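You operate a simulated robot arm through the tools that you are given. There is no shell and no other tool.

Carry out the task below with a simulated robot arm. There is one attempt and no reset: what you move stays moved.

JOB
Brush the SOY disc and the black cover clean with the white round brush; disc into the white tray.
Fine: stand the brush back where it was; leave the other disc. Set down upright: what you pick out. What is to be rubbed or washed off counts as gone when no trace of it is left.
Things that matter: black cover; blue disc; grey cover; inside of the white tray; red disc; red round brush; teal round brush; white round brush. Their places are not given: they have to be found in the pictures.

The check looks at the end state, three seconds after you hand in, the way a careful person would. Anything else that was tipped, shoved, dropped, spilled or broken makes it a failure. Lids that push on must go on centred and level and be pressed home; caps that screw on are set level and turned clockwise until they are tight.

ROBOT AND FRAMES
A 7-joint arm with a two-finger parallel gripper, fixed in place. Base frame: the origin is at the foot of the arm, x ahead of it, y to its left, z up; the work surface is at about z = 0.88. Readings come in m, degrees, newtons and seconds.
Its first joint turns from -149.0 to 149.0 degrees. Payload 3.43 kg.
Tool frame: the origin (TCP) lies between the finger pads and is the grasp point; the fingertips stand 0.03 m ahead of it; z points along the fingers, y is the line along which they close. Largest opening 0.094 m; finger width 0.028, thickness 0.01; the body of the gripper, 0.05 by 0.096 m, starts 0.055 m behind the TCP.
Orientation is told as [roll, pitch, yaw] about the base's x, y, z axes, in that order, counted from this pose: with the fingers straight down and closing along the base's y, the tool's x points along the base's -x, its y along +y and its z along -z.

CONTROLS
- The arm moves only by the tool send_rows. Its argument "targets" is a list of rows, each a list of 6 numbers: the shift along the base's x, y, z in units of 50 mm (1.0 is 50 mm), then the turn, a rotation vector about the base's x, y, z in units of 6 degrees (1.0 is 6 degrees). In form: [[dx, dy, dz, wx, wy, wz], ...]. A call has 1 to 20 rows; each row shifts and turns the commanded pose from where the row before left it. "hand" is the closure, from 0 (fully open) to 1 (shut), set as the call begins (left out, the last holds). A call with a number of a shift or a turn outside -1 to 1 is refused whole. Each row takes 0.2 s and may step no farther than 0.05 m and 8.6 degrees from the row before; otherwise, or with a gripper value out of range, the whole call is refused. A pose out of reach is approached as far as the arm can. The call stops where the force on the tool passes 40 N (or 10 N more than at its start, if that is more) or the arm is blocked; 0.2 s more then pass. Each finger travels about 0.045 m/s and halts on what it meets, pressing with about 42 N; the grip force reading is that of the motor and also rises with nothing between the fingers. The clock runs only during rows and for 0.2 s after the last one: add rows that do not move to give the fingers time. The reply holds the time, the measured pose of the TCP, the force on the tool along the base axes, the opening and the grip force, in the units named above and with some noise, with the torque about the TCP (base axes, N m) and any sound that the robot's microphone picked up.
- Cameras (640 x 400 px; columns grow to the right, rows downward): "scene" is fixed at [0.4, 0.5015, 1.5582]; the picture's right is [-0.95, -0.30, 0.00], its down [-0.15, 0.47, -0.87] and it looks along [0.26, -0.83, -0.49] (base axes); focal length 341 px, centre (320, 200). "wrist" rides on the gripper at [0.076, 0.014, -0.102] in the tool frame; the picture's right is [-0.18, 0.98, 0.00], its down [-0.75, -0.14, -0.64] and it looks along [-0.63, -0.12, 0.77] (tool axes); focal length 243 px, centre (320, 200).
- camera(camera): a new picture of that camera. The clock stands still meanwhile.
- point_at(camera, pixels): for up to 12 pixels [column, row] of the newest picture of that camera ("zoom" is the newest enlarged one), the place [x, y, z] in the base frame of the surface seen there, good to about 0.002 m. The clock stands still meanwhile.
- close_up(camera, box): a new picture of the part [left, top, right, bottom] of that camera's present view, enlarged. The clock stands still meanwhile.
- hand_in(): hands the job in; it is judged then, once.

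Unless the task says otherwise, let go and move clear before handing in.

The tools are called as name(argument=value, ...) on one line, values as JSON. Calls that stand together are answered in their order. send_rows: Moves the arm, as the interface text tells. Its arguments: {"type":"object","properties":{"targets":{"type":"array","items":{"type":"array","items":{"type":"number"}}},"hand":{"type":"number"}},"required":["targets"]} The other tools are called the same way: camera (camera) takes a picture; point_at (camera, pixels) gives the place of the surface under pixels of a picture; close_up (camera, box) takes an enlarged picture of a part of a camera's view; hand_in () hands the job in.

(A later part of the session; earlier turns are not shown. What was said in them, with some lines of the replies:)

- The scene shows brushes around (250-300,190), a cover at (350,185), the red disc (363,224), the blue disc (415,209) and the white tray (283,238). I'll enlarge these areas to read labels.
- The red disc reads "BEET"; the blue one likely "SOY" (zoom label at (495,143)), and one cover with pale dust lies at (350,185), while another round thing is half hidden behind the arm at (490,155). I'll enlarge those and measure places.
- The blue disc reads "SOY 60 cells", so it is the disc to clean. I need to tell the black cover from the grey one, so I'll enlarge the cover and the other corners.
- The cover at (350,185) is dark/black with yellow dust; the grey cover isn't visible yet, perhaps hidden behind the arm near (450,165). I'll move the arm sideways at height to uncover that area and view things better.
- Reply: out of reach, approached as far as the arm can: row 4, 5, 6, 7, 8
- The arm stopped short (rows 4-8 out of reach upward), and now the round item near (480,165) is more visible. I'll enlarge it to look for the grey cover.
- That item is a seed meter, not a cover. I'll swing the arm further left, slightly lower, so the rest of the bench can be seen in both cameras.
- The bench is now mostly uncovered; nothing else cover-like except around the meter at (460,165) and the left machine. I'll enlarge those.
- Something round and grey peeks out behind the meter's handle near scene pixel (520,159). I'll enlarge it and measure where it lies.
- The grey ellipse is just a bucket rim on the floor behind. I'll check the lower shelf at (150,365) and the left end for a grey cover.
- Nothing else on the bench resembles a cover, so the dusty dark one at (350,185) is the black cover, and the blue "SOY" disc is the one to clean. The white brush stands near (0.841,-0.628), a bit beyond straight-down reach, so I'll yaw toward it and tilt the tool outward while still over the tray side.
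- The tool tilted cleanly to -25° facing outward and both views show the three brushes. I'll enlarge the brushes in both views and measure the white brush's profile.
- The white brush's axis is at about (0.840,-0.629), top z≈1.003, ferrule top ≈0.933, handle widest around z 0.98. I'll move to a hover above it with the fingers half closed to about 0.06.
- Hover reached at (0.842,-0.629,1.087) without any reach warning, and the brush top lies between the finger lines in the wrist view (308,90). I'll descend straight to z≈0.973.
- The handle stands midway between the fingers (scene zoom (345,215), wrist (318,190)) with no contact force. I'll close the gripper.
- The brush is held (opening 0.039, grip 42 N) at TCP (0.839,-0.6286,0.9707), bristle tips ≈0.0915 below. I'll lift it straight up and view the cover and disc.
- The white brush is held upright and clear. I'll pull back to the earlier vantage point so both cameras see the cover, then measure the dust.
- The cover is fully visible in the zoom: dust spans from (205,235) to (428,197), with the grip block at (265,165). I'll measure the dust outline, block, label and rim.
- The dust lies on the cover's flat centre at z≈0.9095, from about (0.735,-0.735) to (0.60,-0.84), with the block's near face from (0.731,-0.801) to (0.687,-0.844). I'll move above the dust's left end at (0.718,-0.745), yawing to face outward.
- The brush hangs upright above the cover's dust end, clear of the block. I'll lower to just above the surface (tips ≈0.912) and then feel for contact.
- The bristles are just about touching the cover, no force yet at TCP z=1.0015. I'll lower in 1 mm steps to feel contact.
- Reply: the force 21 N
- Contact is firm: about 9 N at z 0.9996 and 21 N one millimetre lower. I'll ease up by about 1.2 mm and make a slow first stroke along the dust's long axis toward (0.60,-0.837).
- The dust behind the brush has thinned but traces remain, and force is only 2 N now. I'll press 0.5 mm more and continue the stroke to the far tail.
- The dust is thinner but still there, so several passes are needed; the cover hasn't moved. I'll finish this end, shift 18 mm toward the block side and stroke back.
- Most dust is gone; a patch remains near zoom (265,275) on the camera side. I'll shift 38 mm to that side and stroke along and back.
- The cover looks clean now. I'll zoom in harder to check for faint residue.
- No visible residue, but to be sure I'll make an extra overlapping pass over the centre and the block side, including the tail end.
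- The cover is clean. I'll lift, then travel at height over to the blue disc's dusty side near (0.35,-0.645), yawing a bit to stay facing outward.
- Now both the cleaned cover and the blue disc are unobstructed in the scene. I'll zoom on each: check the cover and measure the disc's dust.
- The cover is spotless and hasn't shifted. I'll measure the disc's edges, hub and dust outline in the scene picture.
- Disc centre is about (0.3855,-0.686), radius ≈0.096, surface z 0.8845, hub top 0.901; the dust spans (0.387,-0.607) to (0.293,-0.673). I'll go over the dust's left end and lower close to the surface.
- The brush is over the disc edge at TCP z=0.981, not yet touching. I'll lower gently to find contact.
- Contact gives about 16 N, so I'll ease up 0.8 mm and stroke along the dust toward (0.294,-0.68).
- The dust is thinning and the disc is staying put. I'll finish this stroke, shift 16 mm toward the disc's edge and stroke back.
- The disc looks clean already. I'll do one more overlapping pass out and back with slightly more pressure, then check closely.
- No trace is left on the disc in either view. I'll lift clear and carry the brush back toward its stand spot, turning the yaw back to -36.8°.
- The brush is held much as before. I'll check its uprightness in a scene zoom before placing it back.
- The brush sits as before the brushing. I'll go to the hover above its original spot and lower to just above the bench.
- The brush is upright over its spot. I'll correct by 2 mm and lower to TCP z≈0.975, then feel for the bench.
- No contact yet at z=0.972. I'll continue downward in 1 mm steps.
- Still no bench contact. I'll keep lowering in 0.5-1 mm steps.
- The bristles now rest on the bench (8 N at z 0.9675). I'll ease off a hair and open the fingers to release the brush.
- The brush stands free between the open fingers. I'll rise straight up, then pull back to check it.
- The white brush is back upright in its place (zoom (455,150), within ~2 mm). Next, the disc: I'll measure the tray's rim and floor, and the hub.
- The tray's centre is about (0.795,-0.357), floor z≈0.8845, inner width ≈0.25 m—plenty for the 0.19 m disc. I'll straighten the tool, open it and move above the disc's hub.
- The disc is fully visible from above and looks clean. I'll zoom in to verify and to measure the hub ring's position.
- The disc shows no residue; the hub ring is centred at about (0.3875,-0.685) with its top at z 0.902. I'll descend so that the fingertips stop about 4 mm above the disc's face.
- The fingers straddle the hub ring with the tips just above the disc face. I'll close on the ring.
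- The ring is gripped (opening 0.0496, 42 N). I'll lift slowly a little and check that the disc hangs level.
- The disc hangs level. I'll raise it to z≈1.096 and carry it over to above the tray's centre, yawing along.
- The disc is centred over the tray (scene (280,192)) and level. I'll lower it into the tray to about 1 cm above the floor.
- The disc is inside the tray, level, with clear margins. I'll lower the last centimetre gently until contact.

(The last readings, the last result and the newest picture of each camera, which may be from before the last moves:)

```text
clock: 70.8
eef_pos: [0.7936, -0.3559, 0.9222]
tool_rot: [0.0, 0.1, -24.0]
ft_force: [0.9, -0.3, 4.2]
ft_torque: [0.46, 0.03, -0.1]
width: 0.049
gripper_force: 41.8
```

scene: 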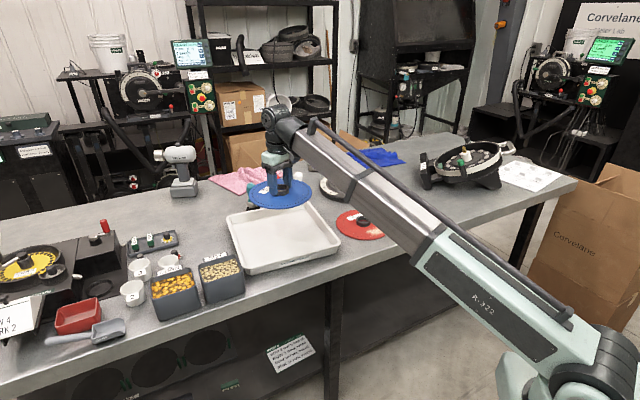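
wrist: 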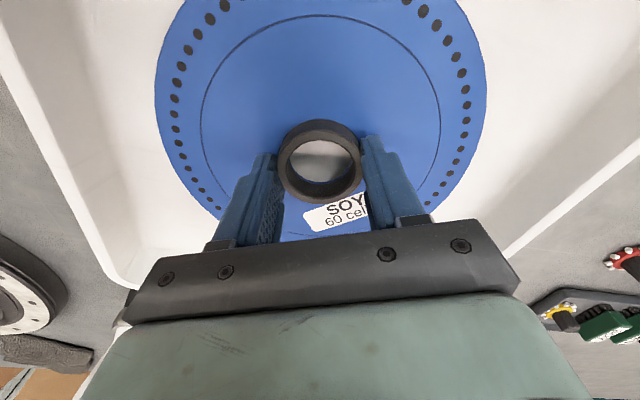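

The disc has touched the tray floor (about 4 N). I'll settle half a millimetre more, then open the fingers.

send_rows(targets=[[0, 0, -0.01, 0, 0, 0], [0, 0, 0, 0, 0, 0]])

send_rows(targets=[[0, 0, 0, 0, 0, 0], [0, 0, 0, 0, 0, 0], [0, 0, 0, 0, 0, 0], [0, 0, 0, 0, 0, 0]], hand=0)

camera(camera="wrist")

close_up(camera="scene", box=[215, 160, 375, 280])

```text
clock: 71.4
eef_pos: [0.7935, -0.3559, 0.9224]
tool_rot: [0.0, -0.1, -24.0]
ft_force: [0.4, 0.5, 12.3]
ft_torque: [0.43, 0.17, -0.28]
width: 0.0492
gripper_force: 42.3
```

```text
clock: 72.4
eef_pos: [0.7943, -0.3563, 0.9225]
tool_rot: [0.0, 0.0, -24.0]
ft_force: [0.3, 0.2, 0.2]
ft_torque: [0.01, 0.02, 0.02]
width: 0.0941
gripper_force: 0.2
```

```text
taken
```

wrist: 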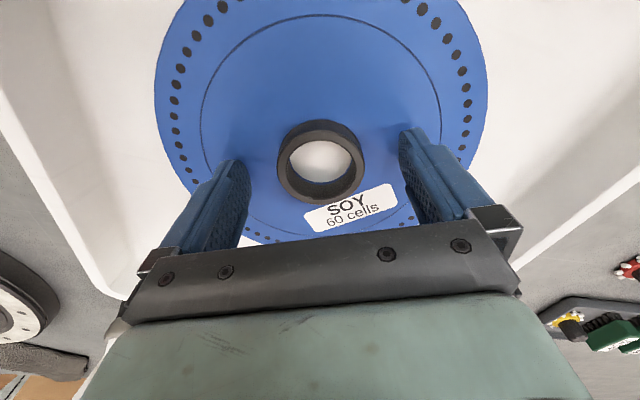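

```text
3.33 times, centred on (295, 220) of scene
```

zoom: 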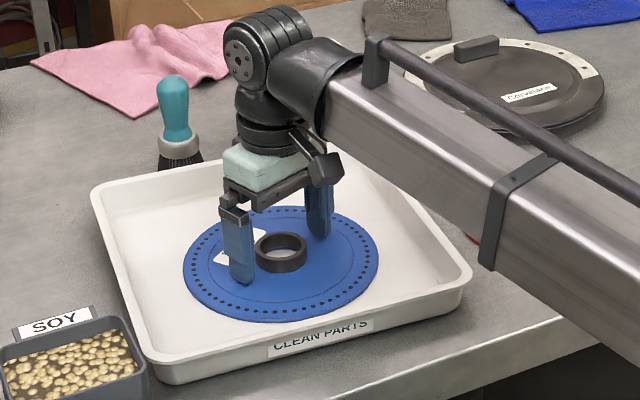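

The disc is released and flat in the tray. I'll rise straight up and move the arm back to where it began, then check everything.

send_rows(targets=[[0, 0, 0.5, 0, 0, 0], [0, 0, 0.9, 0, 0, 0], [0, 0, 0.9, 0, 0, 0], [0, 0, 0.9, 0, 0, 0], [-0.675, -0.548, 0, 0, 0, -0.5], [-0.675, -0.548, 0, 0, 0, -0.5], [-0.675, -0.548, 0, 0, 0, -0.5], [-0.675, -0.548, 0, 0, 0, -0.5], [-0.675, -0.548, 0, 0, 0, -0.5], [-0.675, -0.548, 0, 0, 0, -0.5], [-0.675, -0.548, 0, 0, 0, -0.5], [-0.675, -0.548, 0, 0, 0, -0.5], [-0.675, -0.548, 0, 0, 0, -0.5], [-0.675, -0.548, 0, 0, 0, -0.5], [-0.675, -0.548, 0, 0, 0, -0.5], [-0.675, -0.548, 0, 0, 0, -0.5], [0, 0, 0, 0, 0, 0]])

camera(camera="scene")

camera(camera="wrist")

close_up(camera="scene", box=[215, 160, 375, 280])

close_up(camera="scene", box=[310, 158, 406, 248])

```text
clock: 76.0
eef_pos: [0.3874, -0.6865, 1.0814]
tool_rot: [0.0, 0.1, -60.1]
ft_force: [0.0, 0.5, 0.3]
ft_torque: [0.02, -0.01, 0.0]
width: 0.0938
gripper_force: 0.1
```

```text
taken
```

scene: 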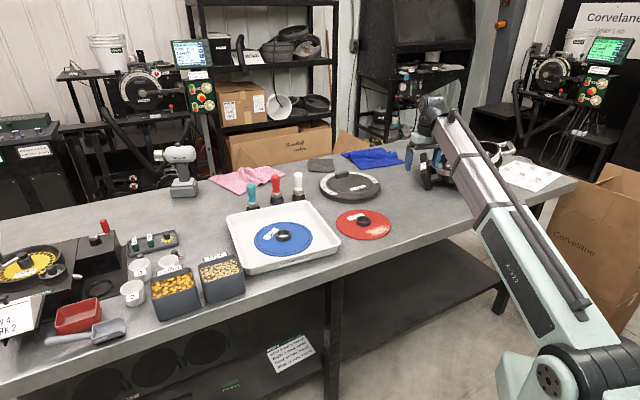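

```text
taken
```

wrist: 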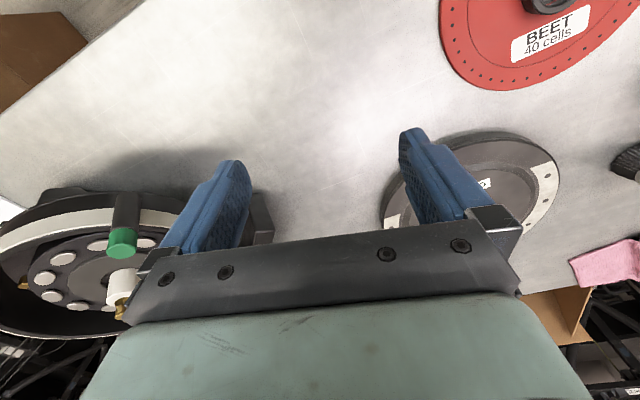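

```text
3.33 times, centred on (295, 220) of scene
```

zoom: 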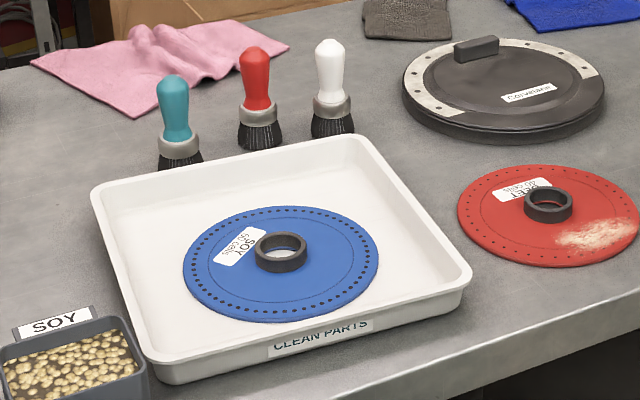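

```text
4.44 times, centred on (358, 203) of scene
```

zoom: 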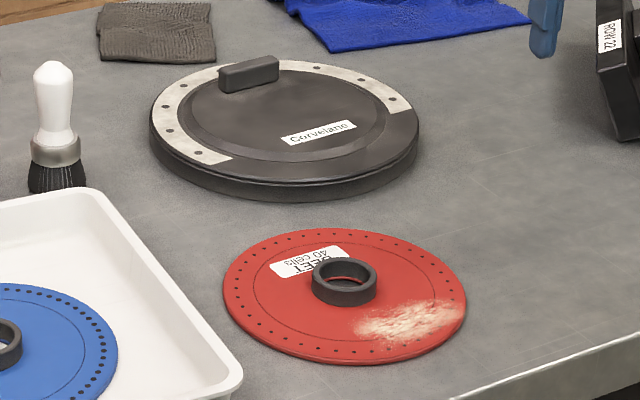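

Everything looks right. To settle the remaining doubt about which cover is black and which grey, I'll zoom in on the cover-like item on the left stand behind the display and on the right stand.

close_up(camera="scene", box=[100, 40, 196, 100])

close_up(camera="scene", box=[240, 20, 336, 120])

close_up(camera="scene", box=[350, 30, 640, 160])

point_at(camera="scene", pixels=[[158, 64], [290, 45], [315, 102], [550, 70], [410, 135], [148, 90]])

```text
6.67 times, centred on (148, 70) of scene
```

zoom: 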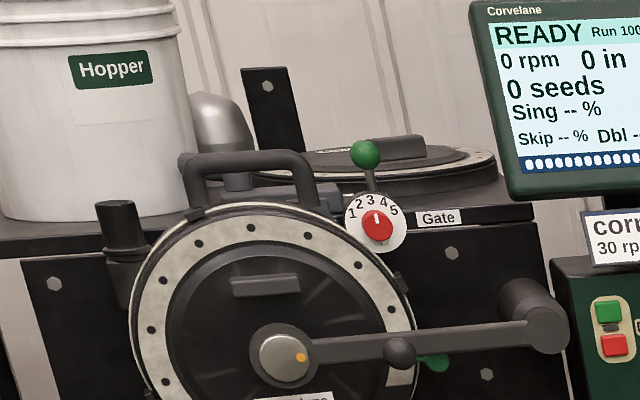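

```text
4.00 times, centred on (288, 70) of scene
```

zoom: 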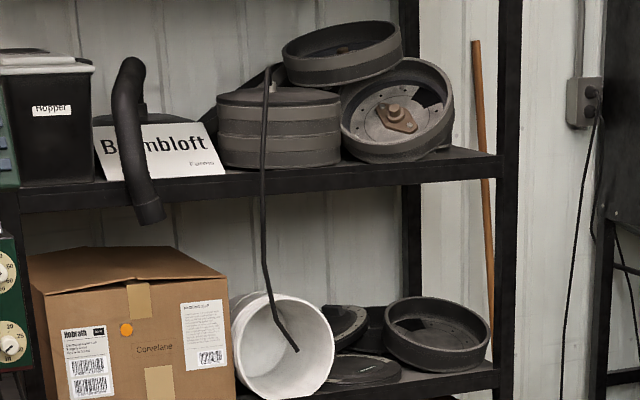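

```text
2.21 times, centred on (495, 95) of scene
```

zoom: 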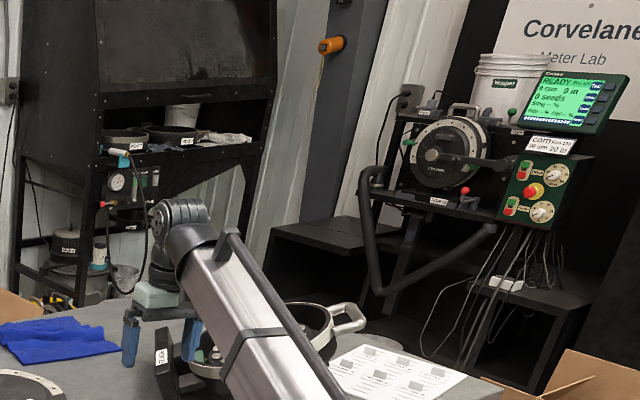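

```text
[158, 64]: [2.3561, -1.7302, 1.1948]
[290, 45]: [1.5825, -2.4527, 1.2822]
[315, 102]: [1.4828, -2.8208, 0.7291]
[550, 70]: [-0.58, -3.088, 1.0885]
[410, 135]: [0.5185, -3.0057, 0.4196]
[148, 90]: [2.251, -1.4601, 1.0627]
```

The only other covers are metres away on the background stands, so the bench cover is the one meant. A last close check of the disc in the tray, the cover and the brush.

close_up(camera="scene", box=[247, 210, 319, 262])

close_up(camera="scene", box=[314, 160, 386, 208])

point_at(camera="scene", pixels=[[298, 173], [298, 184], [298, 192], [293, 192], [303, 192], [255, 238], [312, 238], [285, 222], [283, 254]])

```text
7.69 times, centred on (283, 236) of scene
```

zoom: 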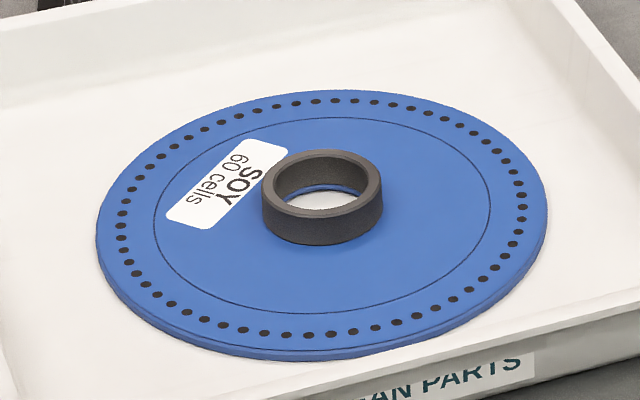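

```text
8.33 times, centred on (350, 184) of scene
```

zoom: 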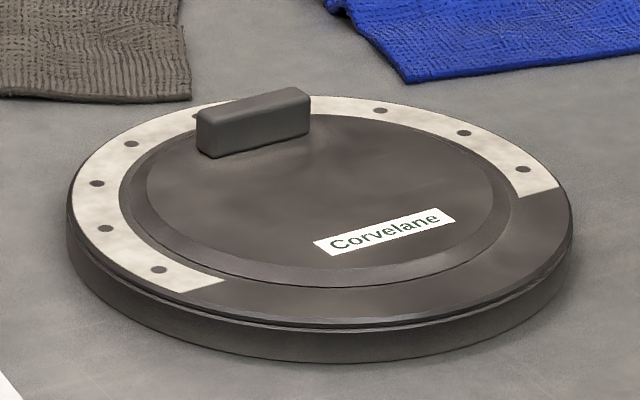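

```text
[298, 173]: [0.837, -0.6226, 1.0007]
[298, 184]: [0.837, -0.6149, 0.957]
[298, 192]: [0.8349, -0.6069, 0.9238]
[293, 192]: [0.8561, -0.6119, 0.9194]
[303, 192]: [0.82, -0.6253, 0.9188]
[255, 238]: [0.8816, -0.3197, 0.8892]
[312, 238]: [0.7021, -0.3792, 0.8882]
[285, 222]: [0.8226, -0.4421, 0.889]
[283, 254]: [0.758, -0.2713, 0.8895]
```

The disc lies flat and clean in the tray (z≈0.889 all round), the cover is clean and unmoved, and the brush stands where it was. The arm is clear and empty, so I'm handing in.

hand_in()

```text
The job is handed in.
```

The SOY disc and the black cover are brushed clean, and the disc is lying flat, label up, in the white tray. I have handed the job in, and no result has come back yet.

- **Cleaning:** Close-up pictures show no dust left on the disc or the cover, and the cover did not move.
- **Brush:** The white round brush is standing upright again within about 2 mm of its original spot.
- **Red BEET disc:** I left it untouched, with its dust still on it.
- **Which cover:** The only cover within reach was the dark, dusty one on the bench, so I took that as the black cover. I never clearly identified the grey cover; the only other covers I saw were on stands and shelves far out of reach.

I let go of everything and moved the arm clear before handing in.
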